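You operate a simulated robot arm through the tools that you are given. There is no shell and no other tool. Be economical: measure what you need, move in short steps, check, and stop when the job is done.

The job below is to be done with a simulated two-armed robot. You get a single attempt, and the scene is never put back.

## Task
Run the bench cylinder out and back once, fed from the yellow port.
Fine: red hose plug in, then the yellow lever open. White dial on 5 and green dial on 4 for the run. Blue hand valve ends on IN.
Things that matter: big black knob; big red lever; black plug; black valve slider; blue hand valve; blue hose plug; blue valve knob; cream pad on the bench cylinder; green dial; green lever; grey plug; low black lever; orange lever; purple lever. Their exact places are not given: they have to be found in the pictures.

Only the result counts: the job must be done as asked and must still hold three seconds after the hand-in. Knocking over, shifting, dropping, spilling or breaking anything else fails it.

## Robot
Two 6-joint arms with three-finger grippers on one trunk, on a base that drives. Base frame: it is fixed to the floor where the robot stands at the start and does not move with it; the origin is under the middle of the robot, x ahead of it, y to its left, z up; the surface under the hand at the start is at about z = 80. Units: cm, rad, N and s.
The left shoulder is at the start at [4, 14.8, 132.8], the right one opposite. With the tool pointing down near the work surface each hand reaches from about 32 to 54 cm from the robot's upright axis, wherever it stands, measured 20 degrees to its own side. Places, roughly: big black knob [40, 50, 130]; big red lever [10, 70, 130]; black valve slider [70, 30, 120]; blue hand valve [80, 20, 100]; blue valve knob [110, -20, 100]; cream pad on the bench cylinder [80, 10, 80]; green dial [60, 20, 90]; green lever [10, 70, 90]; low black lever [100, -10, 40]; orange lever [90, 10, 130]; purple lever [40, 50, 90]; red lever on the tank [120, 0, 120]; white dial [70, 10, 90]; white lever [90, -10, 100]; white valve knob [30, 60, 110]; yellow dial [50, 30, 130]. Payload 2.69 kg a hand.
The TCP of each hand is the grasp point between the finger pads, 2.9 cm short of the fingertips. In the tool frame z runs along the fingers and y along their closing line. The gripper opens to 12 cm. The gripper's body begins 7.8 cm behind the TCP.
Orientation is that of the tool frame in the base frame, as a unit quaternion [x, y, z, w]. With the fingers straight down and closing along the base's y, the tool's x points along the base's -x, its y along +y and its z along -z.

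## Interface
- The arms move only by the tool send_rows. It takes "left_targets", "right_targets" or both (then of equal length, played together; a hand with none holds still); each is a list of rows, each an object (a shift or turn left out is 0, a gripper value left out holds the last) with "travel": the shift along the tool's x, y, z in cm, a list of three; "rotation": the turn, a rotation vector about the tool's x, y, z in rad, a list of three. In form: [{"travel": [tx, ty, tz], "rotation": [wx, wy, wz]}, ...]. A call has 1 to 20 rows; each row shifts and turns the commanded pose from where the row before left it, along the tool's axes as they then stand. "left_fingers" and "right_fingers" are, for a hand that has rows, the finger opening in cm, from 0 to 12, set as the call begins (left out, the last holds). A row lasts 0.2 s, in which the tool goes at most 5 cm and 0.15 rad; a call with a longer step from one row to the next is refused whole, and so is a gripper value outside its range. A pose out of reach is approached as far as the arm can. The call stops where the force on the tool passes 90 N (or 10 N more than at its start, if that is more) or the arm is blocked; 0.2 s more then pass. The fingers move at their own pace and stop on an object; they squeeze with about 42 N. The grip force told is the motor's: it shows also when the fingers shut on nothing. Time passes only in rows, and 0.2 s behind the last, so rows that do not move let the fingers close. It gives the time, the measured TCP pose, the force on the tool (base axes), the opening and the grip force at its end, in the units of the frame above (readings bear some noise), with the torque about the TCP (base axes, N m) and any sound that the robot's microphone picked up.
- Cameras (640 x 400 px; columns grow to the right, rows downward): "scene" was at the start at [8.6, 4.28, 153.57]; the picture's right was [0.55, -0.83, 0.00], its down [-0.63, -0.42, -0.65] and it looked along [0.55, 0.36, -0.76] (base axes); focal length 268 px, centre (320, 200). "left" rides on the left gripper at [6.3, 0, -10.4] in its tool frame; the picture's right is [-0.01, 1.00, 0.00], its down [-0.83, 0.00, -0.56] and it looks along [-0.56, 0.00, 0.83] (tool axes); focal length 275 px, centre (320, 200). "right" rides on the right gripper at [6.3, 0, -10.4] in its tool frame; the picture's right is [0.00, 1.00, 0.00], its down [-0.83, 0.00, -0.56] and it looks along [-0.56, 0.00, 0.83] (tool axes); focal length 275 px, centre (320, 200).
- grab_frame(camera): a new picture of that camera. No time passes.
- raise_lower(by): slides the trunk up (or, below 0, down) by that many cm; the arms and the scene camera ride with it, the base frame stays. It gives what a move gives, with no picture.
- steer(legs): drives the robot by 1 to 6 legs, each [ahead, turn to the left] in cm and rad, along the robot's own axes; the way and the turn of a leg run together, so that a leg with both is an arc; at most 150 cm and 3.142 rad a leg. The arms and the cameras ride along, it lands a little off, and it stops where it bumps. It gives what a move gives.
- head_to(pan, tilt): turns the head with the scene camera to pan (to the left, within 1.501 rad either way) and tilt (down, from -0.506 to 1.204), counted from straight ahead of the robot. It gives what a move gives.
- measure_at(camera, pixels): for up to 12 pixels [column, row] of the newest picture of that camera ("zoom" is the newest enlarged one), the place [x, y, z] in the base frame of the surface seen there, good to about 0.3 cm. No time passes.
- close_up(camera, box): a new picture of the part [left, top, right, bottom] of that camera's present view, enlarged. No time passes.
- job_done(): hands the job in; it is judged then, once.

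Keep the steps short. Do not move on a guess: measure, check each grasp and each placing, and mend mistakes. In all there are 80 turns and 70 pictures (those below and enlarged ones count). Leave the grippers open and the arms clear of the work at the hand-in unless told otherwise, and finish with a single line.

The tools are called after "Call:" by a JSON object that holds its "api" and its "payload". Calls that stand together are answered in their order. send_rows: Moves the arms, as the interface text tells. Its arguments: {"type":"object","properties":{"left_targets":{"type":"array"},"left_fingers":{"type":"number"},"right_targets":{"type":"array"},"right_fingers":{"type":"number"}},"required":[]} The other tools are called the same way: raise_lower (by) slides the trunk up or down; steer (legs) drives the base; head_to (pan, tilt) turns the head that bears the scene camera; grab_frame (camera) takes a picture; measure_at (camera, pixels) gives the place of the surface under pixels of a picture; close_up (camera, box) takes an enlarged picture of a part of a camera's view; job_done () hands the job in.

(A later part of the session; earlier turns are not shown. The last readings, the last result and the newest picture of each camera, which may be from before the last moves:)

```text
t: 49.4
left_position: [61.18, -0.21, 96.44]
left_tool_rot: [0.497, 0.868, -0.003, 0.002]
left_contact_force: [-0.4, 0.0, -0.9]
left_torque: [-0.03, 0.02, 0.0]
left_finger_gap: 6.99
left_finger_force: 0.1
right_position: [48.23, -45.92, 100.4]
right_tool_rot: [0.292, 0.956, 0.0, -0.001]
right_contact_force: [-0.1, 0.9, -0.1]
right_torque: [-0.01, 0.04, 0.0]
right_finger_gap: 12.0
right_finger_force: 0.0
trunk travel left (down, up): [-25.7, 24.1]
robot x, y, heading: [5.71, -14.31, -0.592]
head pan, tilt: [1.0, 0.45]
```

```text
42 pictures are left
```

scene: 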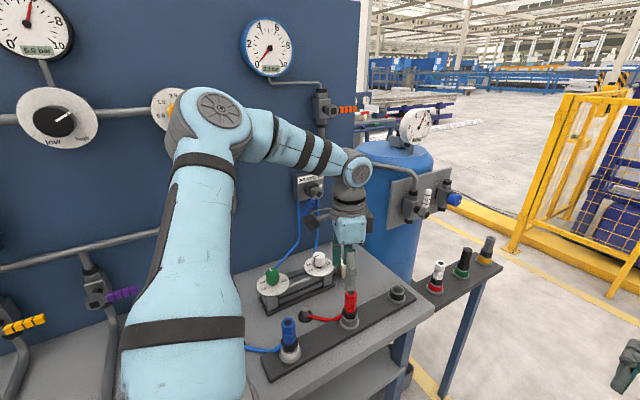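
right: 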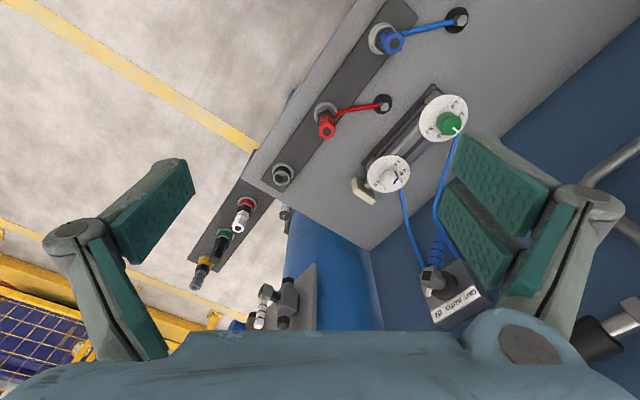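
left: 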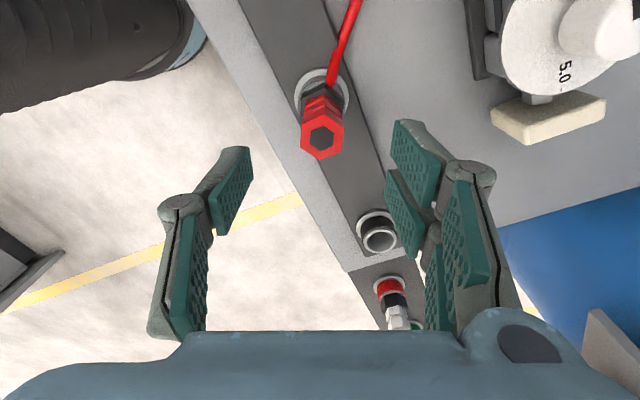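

Aligned (322,138). Descend 6.9 cm, then close.

Call:
{"api": "send_rows", "payload": {"left_targets": [{"travel": [0, 0.1, 3.5]}, {"travel": [0, 0, 3.4]}, {}]}}

Call:
{"api": "send_rows", "payload": {"left_targets": [{}, {}, {}, {}], "left_fingers": 0}}

Call:
{"api": "grab_frame", "payload": {"camera": "left"}}

```text
t: 50.2
left_position: [61.42, -0.08, 89.44]
left_tool_rot: [0.498, 0.867, -0.002, 0.001]
left_contact_force: [-0.9, 0.0, -0.7]
left_torque: [0.0, -0.03, -0.01]
left_finger_gap: 6.98
left_finger_force: 0.1
right_position: [48.22, -45.93, 100.53]
right_tool_rot: [0.292, 0.956, 0.001, -0.001]
right_contact_force: [-0.5, 0.1, 0.4]
right_torque: [0.01, 0.01, 0.0]
right_finger_gap: 12.01
right_finger_force: 0.0
trunk travel left (down, up): [-25.7, 24.1]
robot x, y, heading: [5.23, -14.44, -0.596]
head pan, tilt: [1.0, 0.45]
```

```text
t: 51.2
left_position: [61.4, -0.03, 89.45]
left_tool_rot: [0.497, 0.868, -0.002, 0.001]
left_contact_force: [0.7, -0.6, 0.6]
left_torque: [0.0, -0.01, 0.02]
left_finger_gap: 2.53
left_finger_force: 42.0
right_position: [48.3, -45.84, 100.55]
right_tool_rot: [0.293, 0.956, 0.0, -0.001]
right_contact_force: [-0.1, -0.1, -1.0]
right_torque: [-0.01, 0.05, 0.01]
right_finger_gap: 12.03
right_finger_force: 0.0
trunk travel left (down, up): [-25.7, 24.1]
robot x, y, heading: [5.35, -14.62, -0.596]
head pan, tilt: [1.0, 0.45]
```

```text
41 pictures are left
```

left: 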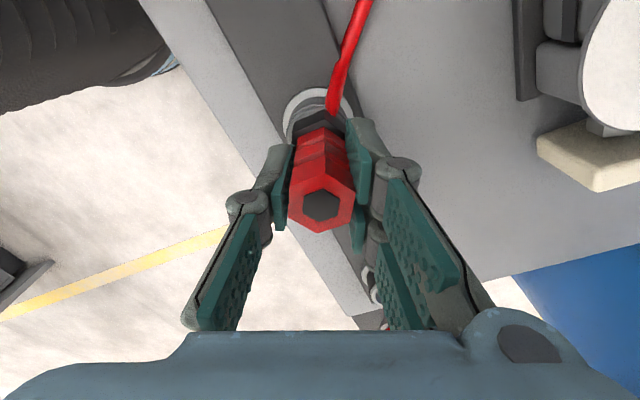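

Gripped firmly (gap 2.53). Lift straight up slowly.

Call:
{"api": "send_rows", "payload": {"left_targets": [{"travel": [0, 0, -1]}, {"travel": [0, 0, -1.5]}, {"travel": [0, 0, -2]}, {"travel": [0, 0, -3]}, {"travel": [0, 0, -3]}, {"travel": [0, 0, -2]}, {}]}}

Call:
{"api": "grab_frame", "payload": {"camera": "scene"}}

```text
t: 52.8
left_position: [61.46, -0.06, 102.09]
left_tool_rot: [0.498, 0.867, -0.003, 0.002]
left_contact_force: [0.1, -0.5, -1.4]
left_torque: [0.0, 0.03, 0.02]
left_finger_gap: 2.52
left_finger_force: 42.3
right_position: [48.34, -45.88, 100.41]
right_tool_rot: [0.293, 0.956, -0.001, -0.002]
right_contact_force: [0.4, 0.0, 0.5]
right_torque: [0.0, -0.03, 0.01]
right_finger_gap: 12.0
right_finger_force: 0.1
trunk travel left (down, up): [-25.7, 24.1]
robot x, y, heading: [5.66, -14.28, -0.592]
head pan, tilt: [1.0, 0.45]
```

```text
40 pictures are left
```

scene: 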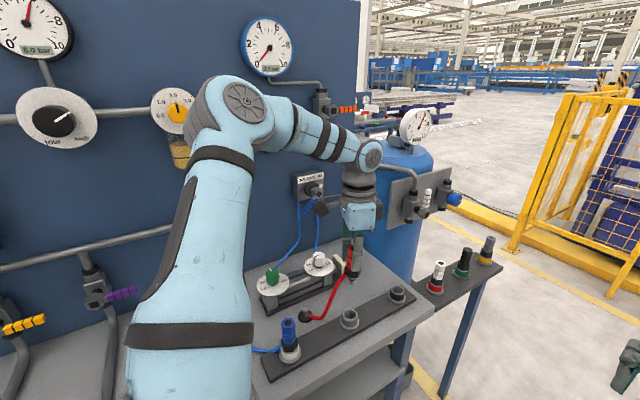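

The plug is out and held. I look to the left and back for room to drive.

Call:
{"api": "head_to", "payload": {"pan": 1.5, "tilt": 0.5}}

Call:
{"api": "grab_frame", "payload": {"camera": "scene"}}

```text
t: 53.8
left_position: [61.35, -0.11, 102.03]
left_tool_rot: [0.498, 0.867, -0.003, 0.001]
left_contact_force: [-0.2, -1.7, -1.1]
left_torque: [0.03, 0.01, 0.04]
left_finger_gap: 2.53
left_finger_force: 41.9
right_position: [48.37, -46.01, 100.46]
right_tool_rot: [0.293, 0.956, 0.001, -0.001]
right_contact_force: [-0.7, -0.5, 0.1]
right_torque: [-0.01, 0.0, -0.04]
right_finger_gap: 12.0
right_finger_force: 0.1
trunk travel left (down, up): [-25.7, 24.1]
robot x, y, heading: [5.76, -14.0, -0.594]
head pan, tilt: [1.499, 0.499]
```

```text
39 pictures are left
```

scene: 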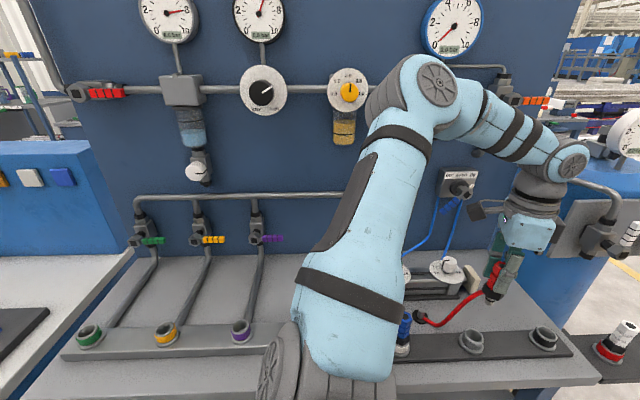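

Great overview: green, yellow, purple ports in a row with levers above. Measure the yellow port and lever.

Call:
{"api": "measure_at", "payload": {"camera": "scene", "pixels": [[167, 326], [158, 332], [176, 332], [167, 342], [241, 322], [92, 329], [213, 239], [205, 239], [223, 239], [195, 240], [196, 215]]}}

Call:
{"api": "close_up", "payload": {"camera": "scene", "box": [120, 180, 300, 360]}}

Call:
{"api": "close_up", "payload": {"camera": "scene", "box": [60, 0, 380, 200]}}

```text
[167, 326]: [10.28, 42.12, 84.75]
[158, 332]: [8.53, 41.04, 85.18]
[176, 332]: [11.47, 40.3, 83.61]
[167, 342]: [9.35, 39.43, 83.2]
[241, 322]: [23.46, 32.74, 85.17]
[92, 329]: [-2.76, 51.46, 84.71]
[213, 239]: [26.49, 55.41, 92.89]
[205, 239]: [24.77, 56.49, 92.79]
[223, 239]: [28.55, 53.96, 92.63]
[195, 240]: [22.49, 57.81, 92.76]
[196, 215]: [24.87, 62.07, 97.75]
```

```text
2.22 times, centred on (210, 270) of scene
```

zoom: 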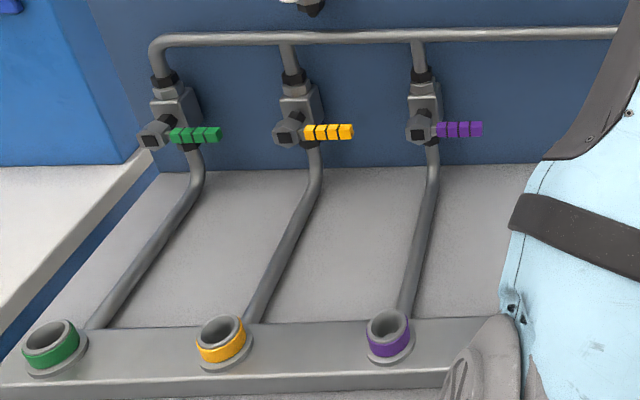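

```text
2.00 times, centred on (220, 100) of scene
```

zoom: 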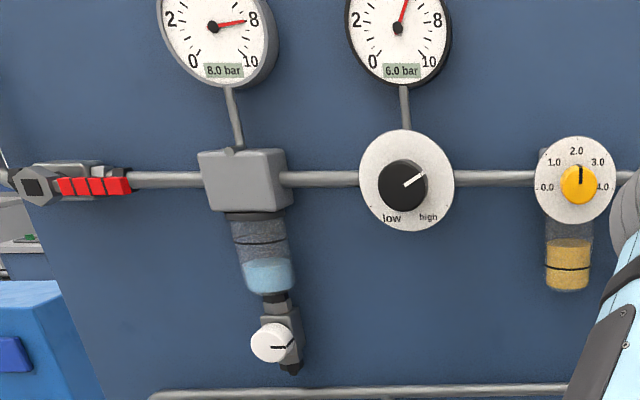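

Supply reads 6 bar; yellow lever is horizontal (closed). I lift the plug, shift it to the ports' row line, then back the robot along the bench.

Call:
{"api": "send_rows", "payload": {"left_targets": [{"travel": [0, 0, -4]}, {"travel": [0, 0, -4]}, {"travel": [2.7, 0.7, 0]}, {"travel": [2.7, 0.7, 0]}, {"travel": [2.7, 0.7, 0]}, {}]}}

Call:
{"api": "steer", "payload": {"legs": [[-30, 0]]}}

Call:
{"api": "steer", "payload": {"legs": [[-29, 0]]}}

Call:
{"api": "grab_frame", "payload": {"camera": "left"}}

Call:
{"api": "grab_frame", "payload": {"camera": "scene"}}

```text
t: 55.1
left_position: [59.29, 8.04, 110.01]
left_tool_rot: [0.499, 0.867, -0.003, 0.0]
left_contact_force: [0.2, -0.1, -2.2]
left_torque: [0.04, 0.0, 0.0]
left_finger_gap: 2.52
left_finger_force: 41.8
right_position: [48.36, -46.01, 100.46]
right_tool_rot: [0.292, 0.956, 0.0, -0.001]
right_contact_force: [0.1, -0.3, -0.5]
right_torque: [0.0, 0.0, 0.01]
right_finger_gap: 11.98
right_finger_force: 0.1
trunk travel left (down, up): [-25.7, 24.1]
robot x, y, heading: [5.21, -14.24, -0.593]
head pan, tilt: [1.499, 0.499]
```

```text
t: 57.2
left_position: [34.19, 24.88, 109.95]
left_tool_rot: [0.498, 0.867, -0.003, 0.001]
left_contact_force: [1.2, -0.4, -1.4]
left_torque: [0.0, -0.02, -0.01]
left_finger_gap: 2.53
left_finger_force: 42.0
right_position: [23.32, -28.89, 100.48]
right_tool_rot: [0.291, 0.957, -0.001, -0.001]
right_contact_force: [0.6, -0.5, 0.4]
right_torque: [0.01, 0.0, -0.02]
right_finger_gap: 12.0
right_finger_force: 0.0
trunk travel left (down, up): [-25.7, 24.1]
robot x, y, heading: [-19.15, 2.65, -0.59]
head pan, tilt: [1.499, 0.499]
```

```text
t: 58.1
left_position: [32.82, 25.97, 109.92]
left_tool_rot: [0.497, 0.868, -0.002, 0.0]
left_contact_force: [0.8, -0.1, -1.6]
left_torque: [-0.01, -0.02, 0.01]
left_finger_gap: 2.51
left_finger_force: 41.7
right_position: [21.9, -28.02, 100.32]
right_tool_rot: [0.292, 0.956, 0.001, -0.002]
right_contact_force: [0.2, 0.4, -0.8]
right_torque: [0.01, 0.0, 0.01]
right_finger_gap: 11.99
right_finger_force: 0.0
trunk travel left (down, up): [-25.7, 24.1]
robot x, y, heading: [-21.17, 3.57, -0.59]
head pan, tilt: [1.499, 0.499]
stopped in leg 1: the robot was blocked; the commanded pose is now the measured one
```

```text
36 pictures are left
```

left: 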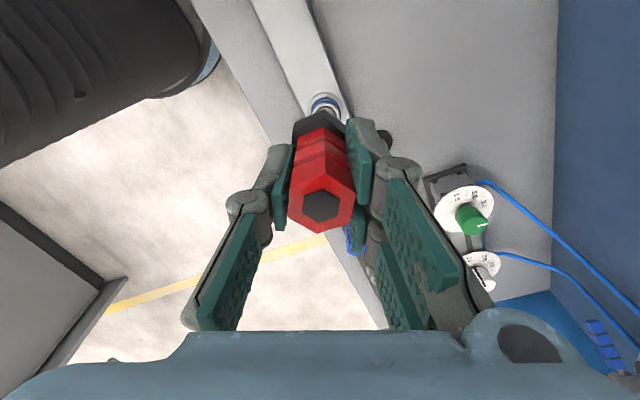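

```text
35 pictures are left
```

scene: 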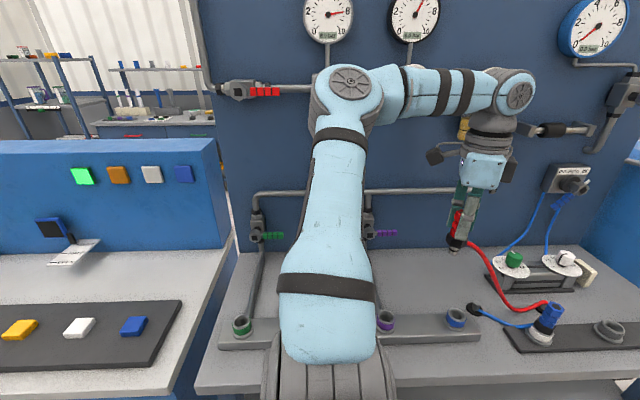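

Something is behind the robot. I'll drive forward a little, draw the hand in to the front, then turn left towards the yellow port.

Call:
{"api": "send_rows", "payload": {"left_targets": [{"travel": [-2.28, -1.78, 0]}, {"travel": [-2.28, -1.78, 0]}, {"travel": [-2.28, -1.78, 0]}, {"travel": [-2.28, -1.78, 0]}, {"travel": [-2.28, -1.78, 0]}, {"travel": [-2.28, -1.78, 0]}, {}]}}

Call:
{"api": "steer", "payload": {"legs": [[5, 0], [0, 0.85]]}}

Call:
{"api": "head_to", "payload": {"pan": 1.0, "tilt": 0.7}}

Call:
{"api": "grab_frame", "payload": {"camera": "scene"}}

```text
t: 59.7
left_position: [29.49, 14.3, 108.19]
left_tool_rot: [0.498, 0.867, -0.003, 0.002]
left_contact_force: [-0.3, 0.0, -0.6]
left_torque: [-0.01, -0.02, -0.02]
left_finger_gap: 2.51
left_finger_force: 41.9
left hand out of reach, approached as far as the arm can: row 4, 5, 6
right_position: [21.63, -27.94, 100.42]
right_tool_rot: [0.292, 0.956, 0.001, -0.002]
right_contact_force: [0.6, -0.1, -0.4]
right_torque: [0.0, -0.01, -0.01]
right_finger_gap: 12.01
right_finger_force: 0.0
trunk travel left (down, up): [-25.7, 24.1]
robot x, y, heading: [-21.01, 3.64, -0.588]
head pan, tilt: [1.499, 0.499]
```

```text
t: 62.8
left_position: [8.22, 45.93, 108.04]
left_tool_rot: [0.093, 0.996, -0.003, 0.002]
left_contact_force: [-0.8, 0.5, -1.8]
left_torque: [-0.01, 0.01, 0.0]
left_finger_gap: 2.5
left_finger_force: 41.9
right_position: [34.97, 12.46, 100.41]
right_tool_rot: [-0.133, 0.991, 0.0, -0.002]
right_contact_force: [-0.4, -0.3, -0.1]
right_torque: [0.01, 0.0, 0.03]
right_finger_gap: 11.99
right_finger_force: 0.1
trunk travel left (down, up): [-25.7, 24.1]
robot x, y, heading: [-16.78, 0.78, 0.265]
head pan, tilt: [1.499, 0.499]
```

```text
t: 63.7
left_position: [8.15, 45.98, 107.92]
left_tool_rot: [0.092, 0.996, -0.001, 0.003]
left_contact_force: [-0.1, -0.9, -0.9]
left_torque: [0.04, 0.01, 0.04]
left_finger_gap: 2.51
left_finger_force: 42.2
right_position: [34.93, 12.41, 100.39]
right_tool_rot: [-0.133, 0.991, 0.0, -0.002]
right_contact_force: [-0.8, 0.4, -0.1]
right_torque: [-0.01, 0.01, 0.02]
right_finger_gap: 11.99
right_finger_force: 0.1
trunk travel left (down, up): [-25.7, 24.1]
robot x, y, heading: [-16.96, 0.95, 0.264]
head pan, tilt: [1.0, 0.7]
```

```text
34 pictures are left
```

scene: 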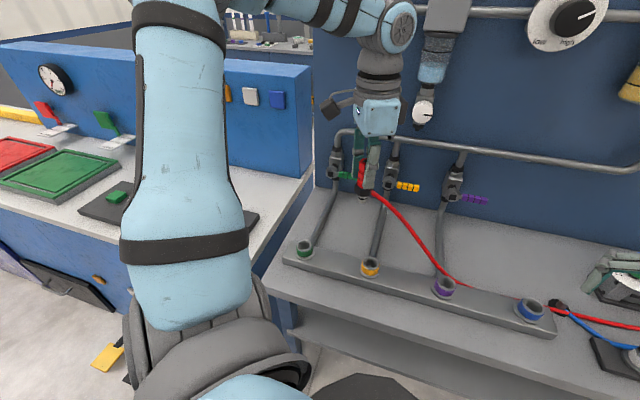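

Call:
{"api": "close_up", "payload": {"camera": "scene", "box": [330, 180, 460, 300]}}

Call:
{"api": "measure_at", "payload": {"camera": "scene", "pixels": [[370, 260], [370, 264], [362, 263], [378, 263], [370, 268], [370, 275], [363, 195], [408, 187]]}}

```text
3.33 times, centred on (395, 240) of scene
```

zoom: 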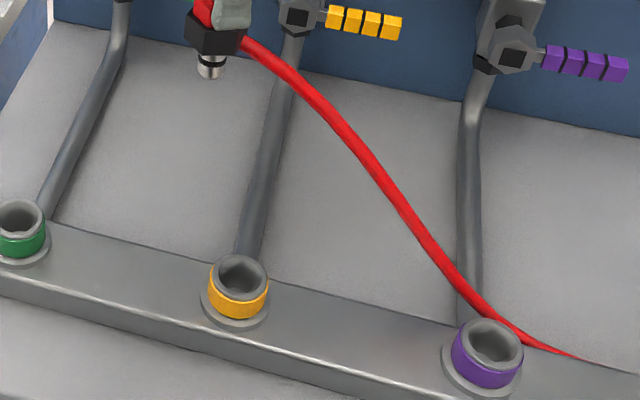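

```text
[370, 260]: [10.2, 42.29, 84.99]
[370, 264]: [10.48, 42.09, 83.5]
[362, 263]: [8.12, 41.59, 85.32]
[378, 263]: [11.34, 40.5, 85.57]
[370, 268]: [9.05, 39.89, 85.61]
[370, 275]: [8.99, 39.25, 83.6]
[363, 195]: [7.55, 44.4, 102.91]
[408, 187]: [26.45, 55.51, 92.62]
```

Port centre about [9.7, 41.05], rim z 85.5. Bring the plug above it.

Call:
{"api": "send_rows", "payload": {"left_targets": [{"travel": [-0.8, -1.5, 0]}, {"travel": [-0.8, -1.5, 0]}, {"travel": [-0.83, -1.56, 0]}, {"travel": [0, 0, 3]}, {"travel": [0, 0, 3]}, {"travel": [0, 0, 3]}, {}]}}

Call:
{"api": "close_up", "payload": {"camera": "scene", "box": [330, 180, 460, 300]}}

Call:
{"api": "grab_frame", "payload": {"camera": "left"}}

```text
t: 65.3
left_position: [6.8, 43.25, 97.85]
left_tool_rot: [0.092, 0.996, -0.003, 0.002]
left_contact_force: [-0.6, -0.4, -0.6]
left_torque: [0.0, 0.02, -0.01]
left_finger_gap: 2.52
left_finger_force: 42.5
left hand out of reach, approached as far as the arm can: row 1, 2, 3
right_position: [34.94, 12.31, 100.42]
right_tool_rot: [-0.132, 0.991, -0.001, -0.002]
right_contact_force: [0.4, 0.4, 0.0]
right_torque: [-0.01, 0.03, 0.02]
right_finger_gap: 12.0
right_finger_force: 0.1
trunk travel left (down, up): [-25.7, 24.1]
robot x, y, heading: [-16.86, 0.86, 0.267]
head pan, tilt: [1.0, 0.7]
```

```text
3.33 times, centred on (395, 240) of scene
```

zoom: 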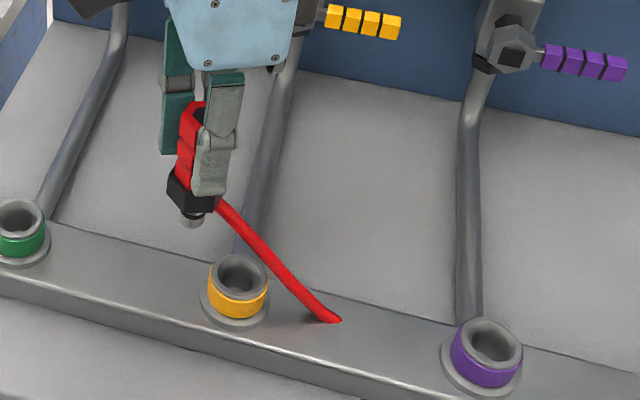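

```text
31 pictures are left
```

left: 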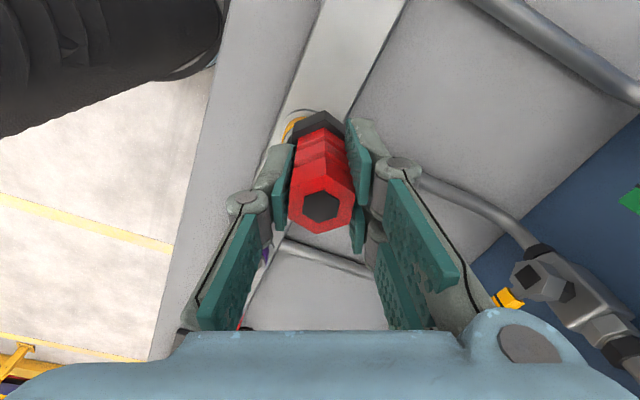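

The hand again hits the inward azimuth limit (~33°). I'll lift, back the base ~6 cm and turn right 0.3 so the port lies more to the left.

Call:
{"api": "send_rows", "payload": {"left_targets": [{"travel": [0, 0, -4]}, {"travel": [0, 0, -4]}, {}]}}

Call:
{"api": "steer", "payload": {"legs": [[-6, 0], [0, -0.3]]}}

```text
t: 66.1
left_position: [6.71, 43.47, 105.79]
left_tool_rot: [0.092, 0.996, -0.002, 0.002]
left_contact_force: [0.6, -0.1, -0.6]
left_torque: [0.0, 0.02, -0.01]
left_finger_gap: 2.49
left_finger_force: 42.1
right_position: [35.13, 12.47, 100.52]
right_tool_rot: [-0.132, 0.991, 0.0, -0.001]
right_contact_force: [0.0, 0.8, 0.0]
right_torque: [-0.01, 0.01, 0.03]
right_finger_gap: 12.01
right_finger_force: 0.1
trunk travel left (down, up): [-25.7, 24.1]
robot x, y, heading: [-16.96, 0.64, 0.268]
head pan, tilt: [1.0, 0.7]
```

```text
t: 68.1
left_position: [12.54, 32.92, 106.0]
left_tool_rot: [0.242, 0.97, -0.003, 0.002]
left_contact_force: [-0.9, 0.0, -1.3]
left_torque: [-0.01, 0.01, -0.01]
left_finger_gap: 2.48
left_finger_force: 42.0
right_position: [30.25, -5.1, 100.33]
right_tool_rot: [0.018, 1.0, 0.0, -0.003]
right_contact_force: [-0.2, 0.2, 0.1]
right_torque: [0.02, 0.02, -0.01]
right_finger_gap: 12.01
right_finger_force: 0.1
trunk travel left (down, up): [-25.7, 24.1]
robot x, y, heading: [-22.66, -0.88, -0.041]
head pan, tilt: [1.0, 0.7]
```

Call:
{"api": "send_rows", "payload": {"left_targets": [{"travel": [2.1, 1.95, 0]}, {"travel": [2.1, 1.95, 0]}, {"travel": [2.12, 1.94, 0]}, {"travel": [0, 0, 3]}, {"travel": [0, 0, 3]}, {}]}}

Call:
{"api": "close_up", "payload": {"camera": "scene", "box": [390, 180, 560, 300]}}

```text
t: 69.5
left_position: [9.66, 40.95, 99.88]
left_tool_rot: [0.243, 0.97, -0.003, 0.002]
left_contact_force: [0.7, -0.2, -1.2]
left_torque: [0.0, 0.0, 0.02]
left_finger_gap: 2.5
left_finger_force: 42.4
right_position: [30.2, -5.21, 100.39]
right_tool_rot: [0.018, 1.0, 0.0, -0.002]
right_contact_force: [0.2, 0.4, 0.9]
right_torque: [0.04, -0.01, -0.01]
right_finger_gap: 11.99
right_finger_force: 0.1
trunk travel left (down, up): [-25.7, 24.1]
robot x, y, heading: [-22.33, -0.92, -0.041]
head pan, tilt: [1.0, 0.7]
```

```text
3.33 times, centred on (475, 240) of scene
```

zoom: 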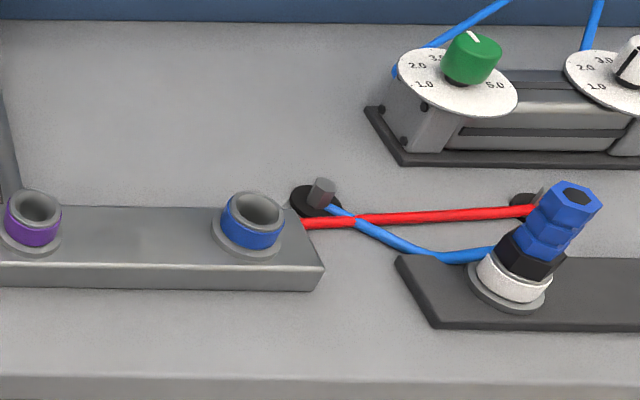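

Call:
{"api": "send_rows", "payload": {"left_targets": [{"travel": [0, 0, 2.5]}, {"travel": [0, 0, 2]}, {}]}}

Call:
{"api": "grab_frame", "payload": {"camera": "scene"}}

Call:
{"api": "grab_frame", "payload": {"camera": "left"}}

```text
t: 70.3
left_position: [9.63, 40.9, 95.38]
left_tool_rot: [0.241, 0.97, -0.002, 0.002]
left_contact_force: [0.2, 0.0, -0.9]
left_torque: [0.0, -0.01, -0.04]
left_finger_gap: 2.51
left_finger_force: 42.6
right_position: [30.28, -5.19, 100.31]
right_tool_rot: [0.018, 1.0, -0.001, -0.002]
right_contact_force: [0.5, -0.1, -0.5]
right_torque: [0.03, -0.02, -0.01]
right_finger_gap: 11.99
right_finger_force: 0.1
trunk travel left (down, up): [-25.7, 24.1]
robot x, y, heading: [-22.57, -0.69, -0.034]
head pan, tilt: [1.0, 0.7]
```

```text
29 pictures are left
```

scene: 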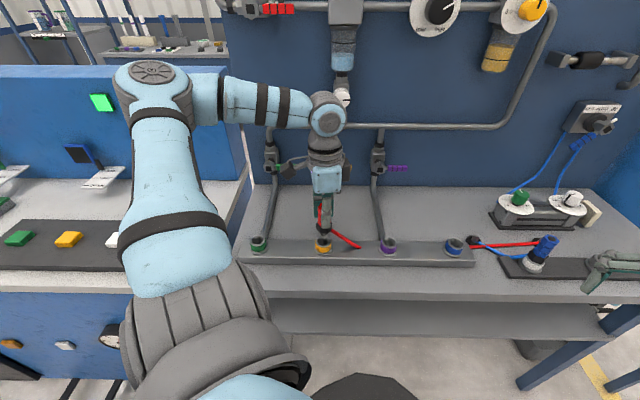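

```text
28 pictures are left
```

left: 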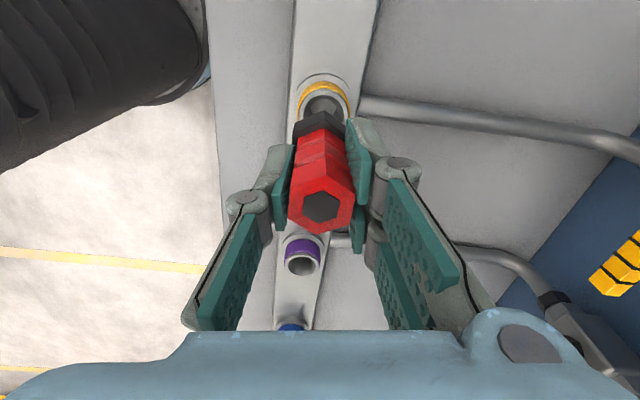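

Call:
{"api": "close_up", "payload": {"camera": "left", "box": [270, 60, 380, 130]}}

Call:
{"api": "close_up", "payload": {"camera": "scene", "box": [290, 190, 370, 260]}}

```text
5.71 times, centred on (325, 95) of left
```

zoom: 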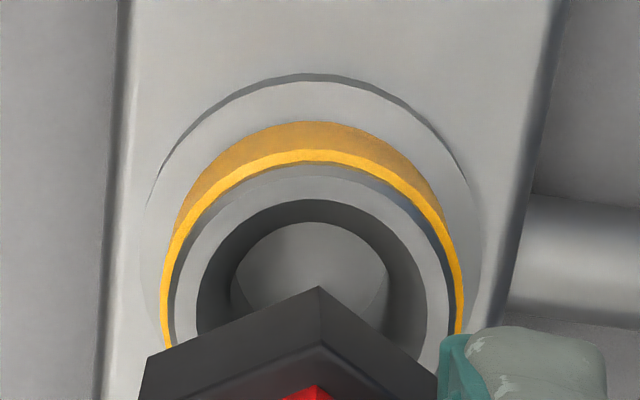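

```text
5.71 times, centred on (330, 225) of scene
```

zoom: 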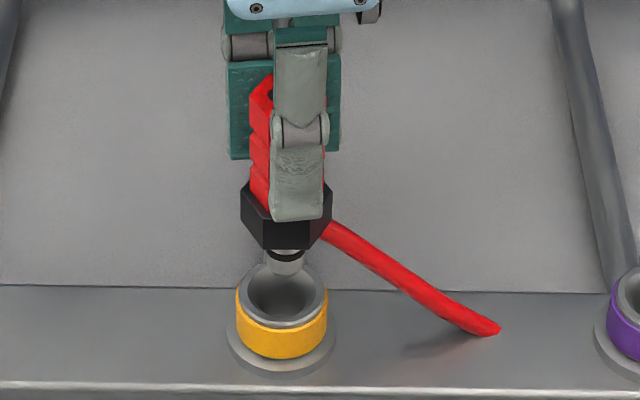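

Nose and bore line up within about 0.2 cm. Small correction and descend gently, watching the force.

Call:
{"api": "send_rows", "payload": {"left_targets": [{"travel": [0.15, 0.1, 1]}, {"travel": [0, 0, 1]}, {"travel": [0, 0, 1]}, {}]}}

Call:
{"api": "close_up", "payload": {"camera": "scene", "box": [290, 190, 370, 260]}}

```text
t: 71.3
left_position: [9.67, 41.17, 92.38]
left_tool_rot: [0.241, 0.97, -0.003, 0.001]
left_contact_force: [-0.9, 0.1, -1.8]
left_torque: [-0.01, 0.0, -0.01]
left_finger_gap: 2.5
left_finger_force: 42.2
right_position: [30.31, -5.17, 100.25]
right_tool_rot: [0.018, 1.0, 0.0, -0.001]
right_contact_force: [0.4, -0.2, 0.3]
right_torque: [0.03, 0.01, 0.02]
right_finger_gap: 12.0
right_finger_force: 0.1
trunk travel left (down, up): [-25.7, 24.1]
robot x, y, heading: [-22.26, -0.53, -0.033]
head pan, tilt: [1.0, 0.7]
```

```text
5.71 times, centred on (330, 225) of scene
```

zoom: 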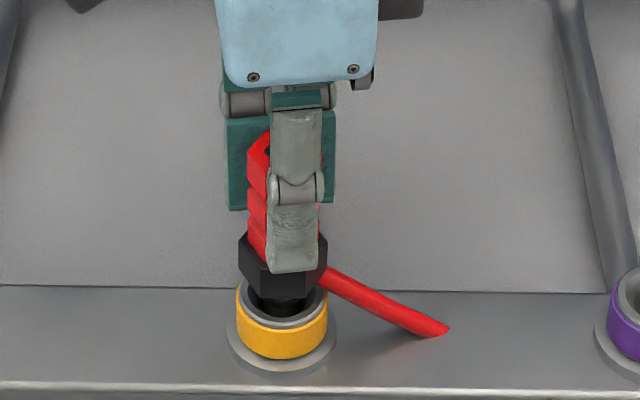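

Nose is inside with no contact force. Continue down to seat it.

Call:
{"api": "send_rows", "payload": {"left_targets": [{"travel": [0, 0, 0.7]}, {"travel": [0, 0, 0.6]}, {"travel": [0, 0, 0.5]}, {"travel": [0, 0, 0.4]}, {}]}}

Call:
{"api": "close_up", "payload": {"camera": "scene", "box": [290, 190, 370, 260]}}

```text
t: 72.5
left_position: [9.67, 40.82, 90.47]
left_tool_rot: [0.241, 0.971, 0.002, 0.004]
left_contact_force: [7.4, 13.0, 49.0]
left_torque: [0.47, 0.01, -0.01]
left_finger_gap: 2.48
left_finger_force: 41.9
right_position: [30.01, -5.38, 100.58]
right_tool_rot: [0.018, 1.0, 0.001, -0.001]
right_contact_force: [0.9, 0.0, 0.2]
right_torque: [0.01, -0.03, -0.02]
right_finger_gap: 12.01
right_finger_force: 0.0
trunk travel left (down, up): [-25.7, 24.1]
robot x, y, heading: [-22.7, -0.68, -0.041]
head pan, tilt: [1.0, 0.7]
```

```text
5.71 times, centred on (330, 225) of scene
```

zoom: 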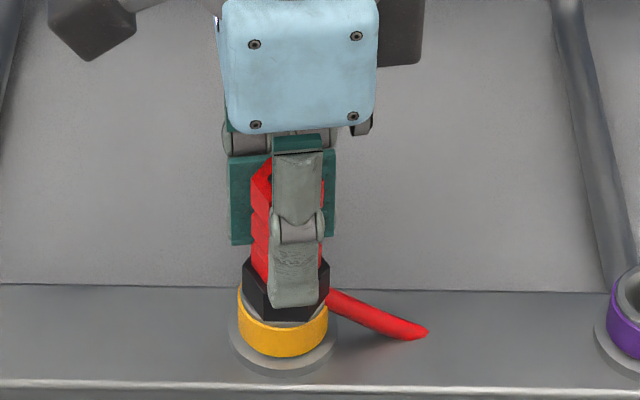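

49 N, perhaps catching. I ease sideways 0.15 cm with the reaction and push on a bit more, listening for a click.

Call:
{"api": "send_rows", "payload": {"left_targets": [{"travel": [0, 0.2, 0]}, {"travel": [0, 0, 0.3]}, {"travel": [0, 0, 0.3]}, {}]}}

Call:
{"api": "close_up", "payload": {"camera": "scene", "box": [300, 210, 360, 260]}}

```text
t: 73.2
left_position: [9.58, 40.95, 90.36]
left_tool_rot: [0.241, 0.97, 0.005, 0.006]
left_contact_force: [-8.2, -6.0, 41.8]
left_torque: [-0.56, 0.78, -0.01]
left_finger_gap: 2.49
left_finger_force: 42.1
right_position: [29.79, -5.51, 100.55]
right_tool_rot: [0.017, 1.0, 0.002, 0.0]
right_contact_force: [-0.4, 0.2, 0.0]
right_torque: [0.01, 0.0, 0.02]
right_finger_gap: 12.0
right_finger_force: 0.0
trunk travel left (down, up): [-25.7, 24.1]
robot x, y, heading: [-22.41, -0.91, -0.04]
head pan, tilt: [1.0, 0.7]
stopped in row 3 (left hand): the force on the tool passed its limit at 96 N (the readings are from after the stop); the commanded pose is now the measured one
```

```text
8.00 times, centred on (330, 235) of scene
```

zoom: 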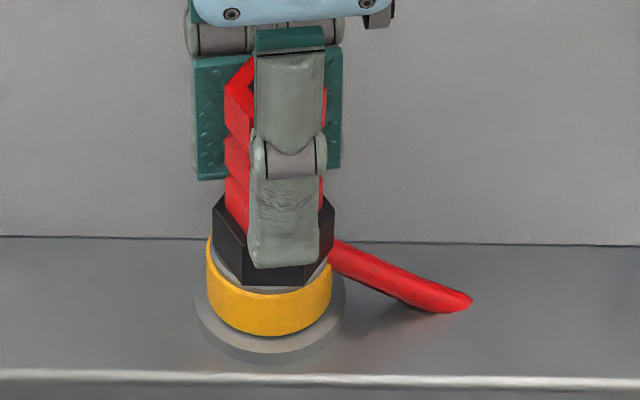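

It has bottomed with the collar on the rim (96 N). I release and see how it stands.

Call:
{"api": "send_rows", "payload": {"left_targets": [{}, {}, {}, {}], "left_fingers": 6}}

Call:
{"api": "send_rows", "payload": {"left_targets": [{"travel": [0, 0, -2]}, {"travel": [0, 0, -3]}, {"travel": [0, 0, -3]}, {"travel": [0, 0, -3]}, {}]}}

Call:
{"api": "grab_frame", "payload": {"camera": "scene"}}

Call:
{"api": "close_up", "payload": {"camera": "scene", "box": [250, 150, 410, 270]}}

```text
t: 74.2
left_position: [10.06, 41.41, 89.83]
left_tool_rot: [0.241, 0.971, 0.001, 0.005]
left_contact_force: [-0.2, 0.1, 0.6]
left_torque: [-0.02, -0.03, 0.0]
left_finger_gap: 5.99
left_finger_force: 0.0
right_position: [30.32, -5.07, 100.33]
right_tool_rot: [0.018, 1.0, -0.001, -0.002]
right_contact_force: [-0.5, -0.2, -0.7]
right_torque: [0.01, 0.02, 0.02]
right_finger_gap: 11.98
right_finger_force: 0.0
trunk travel left (down, up): [-25.7, 24.1]
robot x, y, heading: [-22.88, -0.6, -0.035]
head pan, tilt: [1.0, 0.7]
```

```text
t: 75.4
left_position: [9.8, 41.44, 101.09]
left_tool_rot: [0.242, 0.97, 0.001, 0.004]
left_contact_force: [-0.6, -1.1, 0.1]
left_torque: [0.02, 0.0, -0.04]
left_finger_gap: 6.0
left_finger_force: 0.1
right_position: [30.39, -5.15, 100.31]
right_tool_rot: [0.017, 1.0, -0.001, -0.003]
right_contact_force: [-0.3, 0.4, 0.3]
right_torque: [0.03, 0.03, -0.03]
right_finger_gap: 12.02
right_finger_force: 0.0
trunk travel left (down, up): [-25.7, 24.1]
robot x, y, heading: [-22.8, -0.53, -0.037]
head pan, tilt: [1.0, 0.7]
```

```text
22 pictures are left
```

scene: 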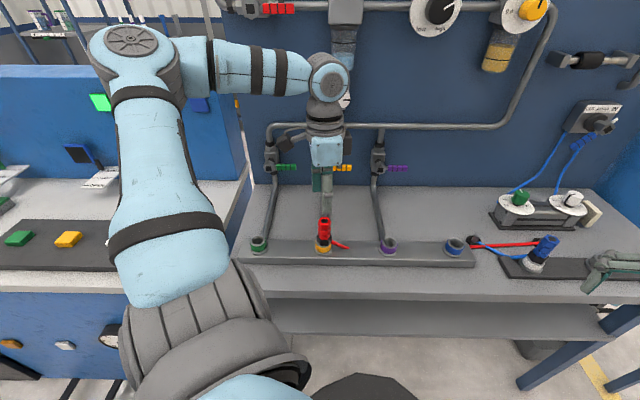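

```text
3.33 times, centred on (330, 210) of scene
```

zoom: 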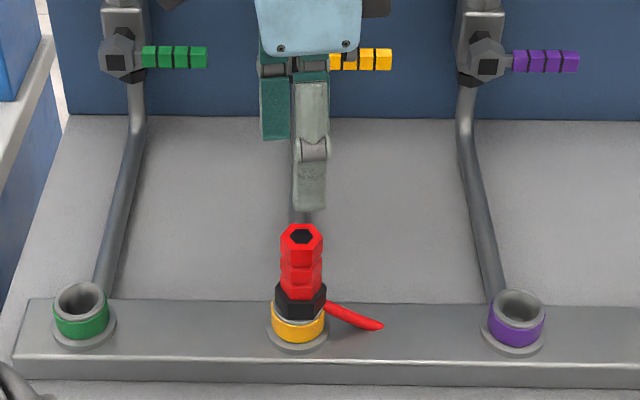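

The red plug stands in the yellow port. Next the yellow lever: I close the fingers, tilt the tool about 0.8 rad towards the wall and bring the fingertips above the lever's free end.

Call:
{"api": "send_rows", "payload": {"left_targets": [{"travel": [0, 0, -3], "rotation": [-0.14, 0, 0]}, {"rotation": [-0.14, 0, 0]}, {"rotation": [-0.13, 0, 0]}, {"rotation": [-0.13, 0, 0]}, {"rotation": [-0.13, 0, 0]}, {"rotation": [-0.13, 0, 0]}, {}], "left_fingers": 0}}

Call:
{"api": "send_rows", "payload": {"left_targets": [{"travel": [-1.5, 2.0, 2.4]}, {"travel": [-1.5, 2.0, 2.4]}, {"travel": [-1.5, 2.0, 2.4]}, {"travel": [-1.5, 2.0, 2.4]}, {}]}}

```text
t: 77.0
left_position: [9.88, 41.3, 103.83]
left_tool_rot: [0.22, 0.894, 0.379, 0.098]
left_contact_force: [-0.2, 0.0, 0.0]
left_torque: [0.03, 0.03, -0.03]
left_finger_gap: 0.01
left_finger_force: 28.3
right_position: [30.16, -5.01, 100.39]
right_tool_rot: [0.019, 1.0, 0.0, -0.002]
right_contact_force: [-0.1, 0.3, 0.3]
right_torque: [0.0, 0.01, -0.01]
right_finger_gap: 12.02
right_finger_force: 0.1
trunk travel left (down, up): [-25.7, 24.1]
robot x, y, heading: [-22.89, -1.0, -0.04]
head pan, tilt: [1.0, 0.7]
```

```text
t: 78.2
left_position: [20.93, 49.55, 103.24]
left_tool_rot: [0.22, 0.894, 0.379, 0.097]
left_contact_force: [-0.2, -0.2, 0.1]
left_torque: [-0.01, -0.02, -0.03]
left_finger_gap: 0.0
left_finger_force: 28.3
right_position: [30.21, -5.15, 100.46]
right_tool_rot: [0.018, 1.0, 0.0, -0.002]
right_contact_force: [-0.4, -0.3, 0.5]
right_torque: [0.02, -0.02, 0.01]
right_finger_gap: 12.0
right_finger_force: 0.1
trunk travel left (down, up): [-25.7, 24.1]
robot x, y, heading: [-22.41, -0.84, -0.036]
head pan, tilt: [1.0, 0.7]
```

Call:
{"api": "send_rows", "payload": {"left_targets": [{"travel": [-1.2, 0.8, 2.4]}, {"travel": [-1.0, 0.6, 2.6]}, {"travel": [-0.7, 0.5, 2.4]}, {}]}}

Call:
{"api": "close_up", "payload": {"camera": "scene", "box": [280, 110, 420, 220]}}

```text
t: 79.2
left_position: [26.71, 53.95, 99.44]
left_tool_rot: [0.221, 0.893, 0.379, 0.098]
left_contact_force: [0.1, -0.3, -0.2]
left_torque: [-0.02, 0.04, -0.04]
left_finger_gap: 0.0
left_finger_force: 28.8
right_position: [30.29, -5.16, 100.39]
right_tool_rot: [0.019, 1.0, 0.0, -0.001]
right_contact_force: [-1.3, 0.0, 0.0]
right_torque: [0.04, 0.0, 0.01]
right_finger_gap: 11.99
right_finger_force: 0.0
trunk travel left (down, up): [-25.7, 24.1]
robot x, y, heading: [-22.68, -0.56, -0.034]
head pan, tilt: [1.0, 0.7]
```

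```text
3.64 times, centred on (350, 165) of scene
```

zoom: 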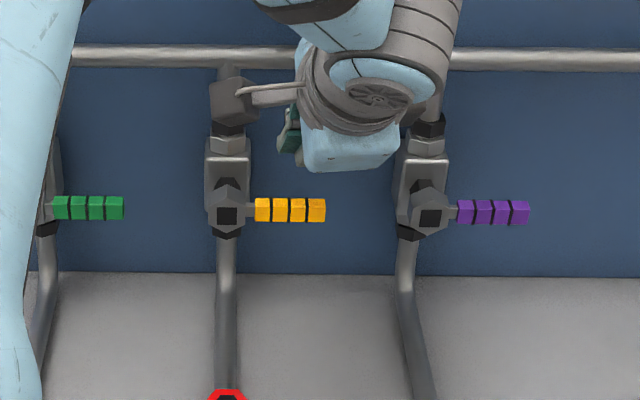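

Fingertips are above the lever's free end. Push it down along its arc in small steps.

Call:
{"api": "send_rows", "payload": {"left_targets": [{"travel": [0, -1.04, 1.01]}, {"travel": [0, -1.04, 1.01]}, {"travel": [-0.08, -1.08, 1.04]}, {"travel": [-0.08, -1.08, 1.04]}, {}]}}

Call:
{"api": "close_up", "payload": {"camera": "scene", "box": [280, 110, 420, 220]}}

```text
t: 80.3
left_position: [26.73, 53.95, 95.52]
left_tool_rot: [0.216, 0.885, 0.398, 0.105]
left_contact_force: [-12.8, -2.5, 33.0]
left_torque: [0.32, 0.32, 0.14]
left_finger_gap: 0.02
left_finger_force: 28.1
right_position: [29.6, -5.46, 100.65]
right_tool_rot: [0.017, 1.0, 0.003, 0.0]
right_contact_force: [1.3, 0.2, -0.3]
right_torque: [0.04, 0.0, 0.02]
right_finger_gap: 12.0
right_finger_force: 0.0
trunk travel left (down, up): [-25.7, 24.1]
robot x, y, heading: [-22.31, -0.92, -0.028]
head pan, tilt: [1.0, 0.7]
stopped in row 5 (left hand): the force on the tool passed its limit at 93 N (the readings are from after the stop); the commanded pose is now the measured one
```

```text
3.64 times, centred on (350, 165) of scene
```

zoom: 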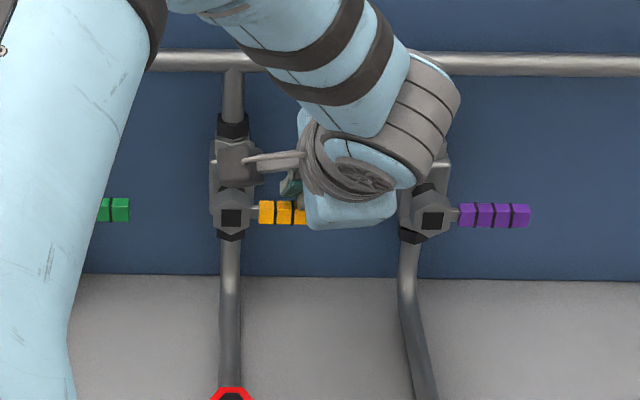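

The lever doesn't go down (93 N). It must open upward. I go around and under the handle.

Call:
{"api": "send_rows", "payload": {"left_targets": [{"travel": [0, 1.43, -1.39]}, {"travel": [0, -2.09, -2.15]}, {"travel": [0, -2.09, -2.15]}, {"travel": [0, -1.0, -1.0]}, {"travel": [0, -2.4, 2.33]}, {"travel": [0, -2.4, 2.33]}, {}]}}

Call:
{"api": "send_rows", "payload": {"left_targets": [{"travel": [0, 1.7, 1.75]}, {"travel": [0, 1.7, 1.75]}, {"travel": [0, 1.7, 1.75]}, {}]}}

Call:
{"api": "close_up", "payload": {"camera": "scene", "box": [280, 110, 420, 220]}}

```text
t: 81.9
left_position: [23.9, 47.95, 89.61]
left_tool_rot: [0.218, 0.888, 0.392, 0.103]
left_contact_force: [-0.3, -0.5, 0.0]
left_torque: [-0.01, -0.03, 0.01]
left_finger_gap: 0.0
left_finger_force: 28.6
right_position: [30.27, -5.01, 100.4]
right_tool_rot: [0.017, 1.0, 0.0, -0.002]
right_contact_force: [-0.9, 0.4, -0.4]
right_torque: [0.02, 0.04, 0.01]
right_finger_gap: 12.01
right_finger_force: 0.1
trunk travel left (down, up): [-25.7, 24.1]
robot x, y, heading: [-22.55, -0.47, -0.035]
head pan, tilt: [1.0, 0.7]
```

```text
t: 82.9
left_position: [27.07, 54.6, 89.91]
left_tool_rot: [0.219, 0.888, 0.392, 0.102]
left_contact_force: [-5.2, -7.7, -1.2]
left_torque: [0.19, -0.13, -0.09]
left_finger_gap: 0.01
left_finger_force: 27.8
right_position: [30.07, -5.27, 100.53]
right_tool_rot: [0.018, 1.0, 0.0, -0.001]
right_contact_force: [0.3, -0.5, -0.3]
right_torque: [0.0, 0.0, 0.0]
right_finger_gap: 11.98
right_finger_force: 0.0
trunk travel left (down, up): [-25.7, 24.1]
robot x, y, heading: [-22.75, -0.75, -0.031]
head pan, tilt: [1.0, 0.7]
```

```text
3.64 times, centred on (350, 165) of scene
```

zoom: 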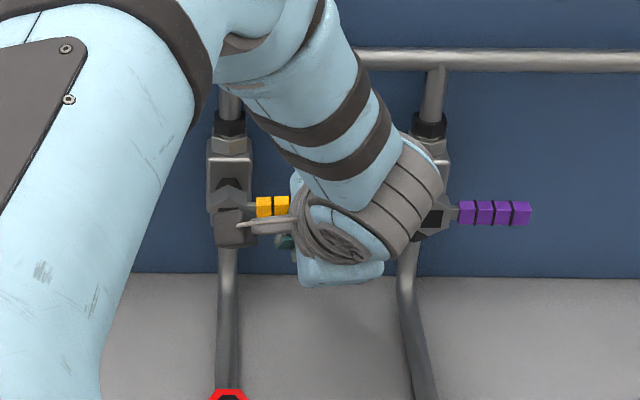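

Now push upward along the arc.

Call:
{"api": "send_rows", "payload": {"left_targets": [{"travel": [0, 1.44, -1.38]}, {"travel": [-0.1, 1.04, -1.0]}, {"travel": [-0.1, 1.04, -1.0]}, {"travel": [0.6, 1.0, -0.9]}, {"travel": [0.7, 1.0, -0.9]}, {}]}}

Call:
{"api": "close_up", "payload": {"camera": "scene", "box": [280, 110, 420, 220]}}

```text
t: 84.3
left_position: [26.32, 54.9, 97.5]
left_tool_rot: [0.218, 0.888, 0.392, 0.102]
left_contact_force: [0.5, -0.8, -0.1]
left_torque: [-0.01, 0.03, -0.03]
left_finger_gap: 0.0
left_finger_force: 28.3
right_position: [30.34, -5.23, 100.31]
right_tool_rot: [0.017, 1.0, 0.0, -0.003]
right_contact_force: [0.0, 0.7, 0.7]
right_torque: [0.0, 0.01, 0.03]
right_finger_gap: 12.02
right_finger_force: 0.0
trunk travel left (down, up): [-25.7, 24.1]
robot x, y, heading: [-22.75, -0.82, -0.033]
head pan, tilt: [1.0, 0.7]
```

```text
3.64 times, centred on (350, 165) of scene
```

zoom: 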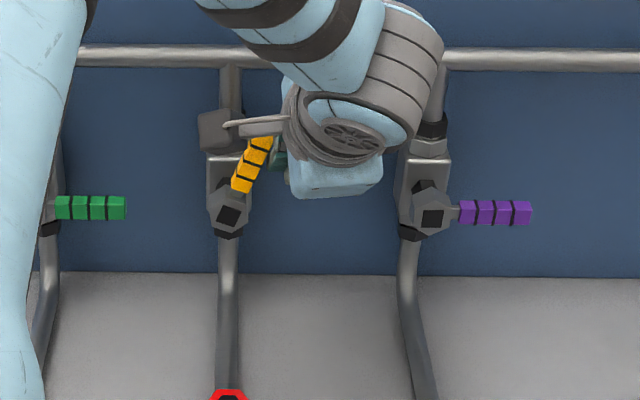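

It turns up nicely (about 60°). Finish the quarter turn.

Call:
{"api": "send_rows", "payload": {"left_targets": [{"travel": [1.1, 0.5, -0.4]}, {"travel": [1.1, 0.35, -0.25]}, {"travel": [0.8, 0.1, 0]}, {"travel": [0.5, 0, 0]}, {}]}}

Call:
{"api": "close_up", "payload": {"camera": "scene", "box": [280, 110, 420, 220]}}

```text
t: 85.5
left_position: [24.3, 56.06, 98.53]
left_tool_rot: [0.227, 0.886, 0.388, 0.109]
left_contact_force: [31.8, -23.6, -2.0]
left_torque: [-0.18, -0.39, -0.76]
left_finger_gap: 0.01
left_finger_force: 27.7
right_position: [30.61, -5.41, 100.06]
right_tool_rot: [0.021, 1.0, 0.002, -0.004]
right_contact_force: [-0.5, 0.2, 0.0]
right_torque: [-0.02, -0.01, -0.02]
right_finger_gap: 12.0
right_finger_force: 0.1
trunk travel left (down, up): [-25.7, 24.1]
robot x, y, heading: [-22.61, -0.91, -0.049]
head pan, tilt: [1.0, 0.7]
stopped in row 5 (right hand): the arm was blocked; the commanded pose is now the measured one
```

```text
3.64 times, centred on (350, 165) of scene
```

zoom: 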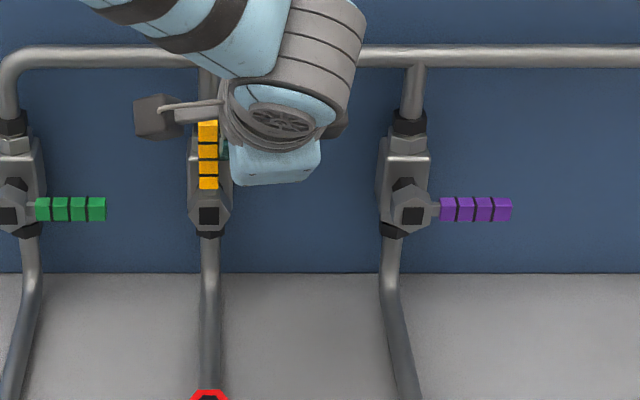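

The yellow lever is fully up, i.e. open. I back off sideways and out, then set the tool upright again.

Call:
{"api": "send_rows", "payload": {"left_targets": [{"travel": [-1.5, 0, 0]}, {"travel": [0, -2.09, -2.15]}, {"travel": [0, -2.09, -2.15]}, {"travel": [0, -2.09, -2.15]}, {"travel": [0, -1, -3.5]}, {"travel": [0, 0, -3.5], "rotation": [0.1, 0, 0]}, {"travel": [0, 0, -2], "rotation": [0.12, 0, 0]}, {"rotation": [0.12, 0, 0]}, {"rotation": [0.12, 0, 0]}, {"rotation": [0.12, 0, 0]}, {"rotation": [0.12, 0, 0]}, {"rotation": [0.13, 0, 0]}, {}]}}

Call:
{"api": "steer", "payload": {"legs": [[0, -0.15], [34, 0], [0, -0.4]]}}

Call:
{"api": "head_to", "payload": {"pan": 1.05, "tilt": 0.6}}

Call:
{"api": "grab_frame", "payload": {"camera": "scene"}}

```text
t: 88.3
left_position: [17.1, 41.69, 103.67]
left_tool_rot: [0.246, 0.969, -0.003, 0.008]
left_contact_force: [-0.7, 0.7, -0.2]
left_torque: [-0.03, 0.0, 0.03]
left_finger_gap: 0.0
left_finger_force: 29.3
right_position: [30.32, -5.19, 100.37]
right_tool_rot: [0.018, 1.0, -0.001, -0.003]
right_contact_force: [0.2, 0.0, -0.3]
right_torque: [0.01, 0.02, 0.02]
right_finger_gap: 11.98
right_finger_force: 0.1
trunk travel left (down, up): [-25.7, 24.1]
robot x, y, heading: [-22.68, -0.86, -0.045]
head pan, tilt: [1.0, 0.7]
```

```text
t: 92.4
left_position: [66.51, 7.69, 103.68]
left_tool_rot: [0.505, 0.863, -0.004, 0.008]
left_contact_force: [-0.1, 0.1, -0.1]
left_torque: [-0.01, -0.03, 0.0]
left_finger_gap: 0.0
left_finger_force: 28.7
right_position: [52.86, -39.09, 100.22]
right_tool_rot: [0.294, 0.956, 0.001, -0.003]
right_contact_force: [0.1, 0.4, 0.2]
right_torque: [-0.01, 0.01, 0.0]
right_finger_gap: 12.02
right_finger_force: 0.0
trunk travel left (down, up): [-25.7, 24.1]
robot x, y, heading: [10.3, -7.22, -0.6]
head pan, tilt: [1.0, 0.7]
```

```text
t: 93.1
left_position: [66.52, 7.66, 103.67]
left_tool_rot: [0.504, 0.864, -0.003, 0.007]
left_contact_force: [-0.4, -0.1, -0.9]
left_torque: [0.0, -0.01, -0.01]
left_finger_gap: 0.0
left_finger_force: 28.7
right_position: [52.81, -38.98, 100.24]
right_tool_rot: [0.294, 0.956, 0.0, -0.002]
right_contact_force: [0.7, -0.6, 0.4]
right_torque: [-0.01, 0.0, 0.01]
right_finger_gap: 11.99
right_finger_force: 0.0
trunk travel left (down, up): [-25.7, 24.1]
robot x, y, heading: [10.6, -6.99, -0.603]
head pan, tilt: [1.051, 0.6]
```

```text
15 pictures are left
```

scene: 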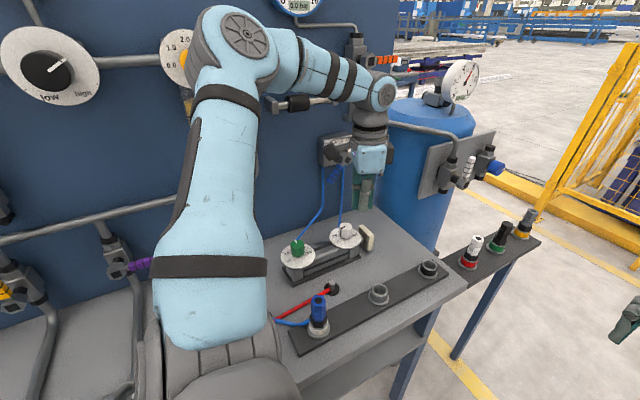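

Close-up of the dials for knob centres and scale angles.

Call:
{"api": "close_up", "payload": {"camera": "scene", "box": [270, 205, 380, 285]}}

```text
5.00 times, centred on (325, 245) of scene
```

zoom: 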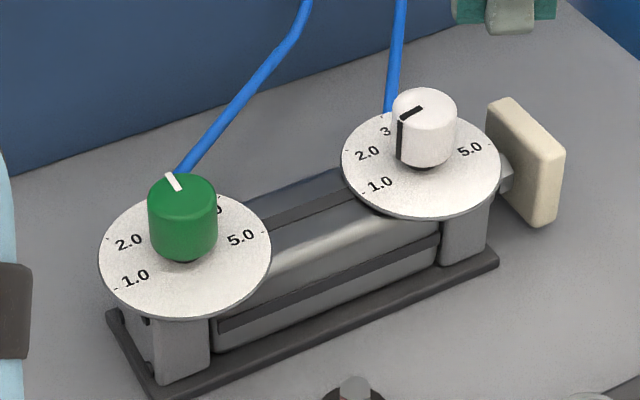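

Call:
{"api": "measure_at", "payload": {"camera": "zoom", "pixels": [[362, 190], [346, 152], [490, 142], [116, 289], [106, 237], [265, 231], [183, 188], [426, 105], [169, 176], [401, 121], [421, 190], [184, 290]]}}

```text
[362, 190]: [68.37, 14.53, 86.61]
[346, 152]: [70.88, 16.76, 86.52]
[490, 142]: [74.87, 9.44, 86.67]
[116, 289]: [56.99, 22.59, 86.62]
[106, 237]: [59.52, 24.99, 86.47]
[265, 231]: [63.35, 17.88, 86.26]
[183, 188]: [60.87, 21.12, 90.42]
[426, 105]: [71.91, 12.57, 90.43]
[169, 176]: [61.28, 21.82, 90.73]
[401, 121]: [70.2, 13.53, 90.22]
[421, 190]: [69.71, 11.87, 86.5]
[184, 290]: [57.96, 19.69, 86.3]
```

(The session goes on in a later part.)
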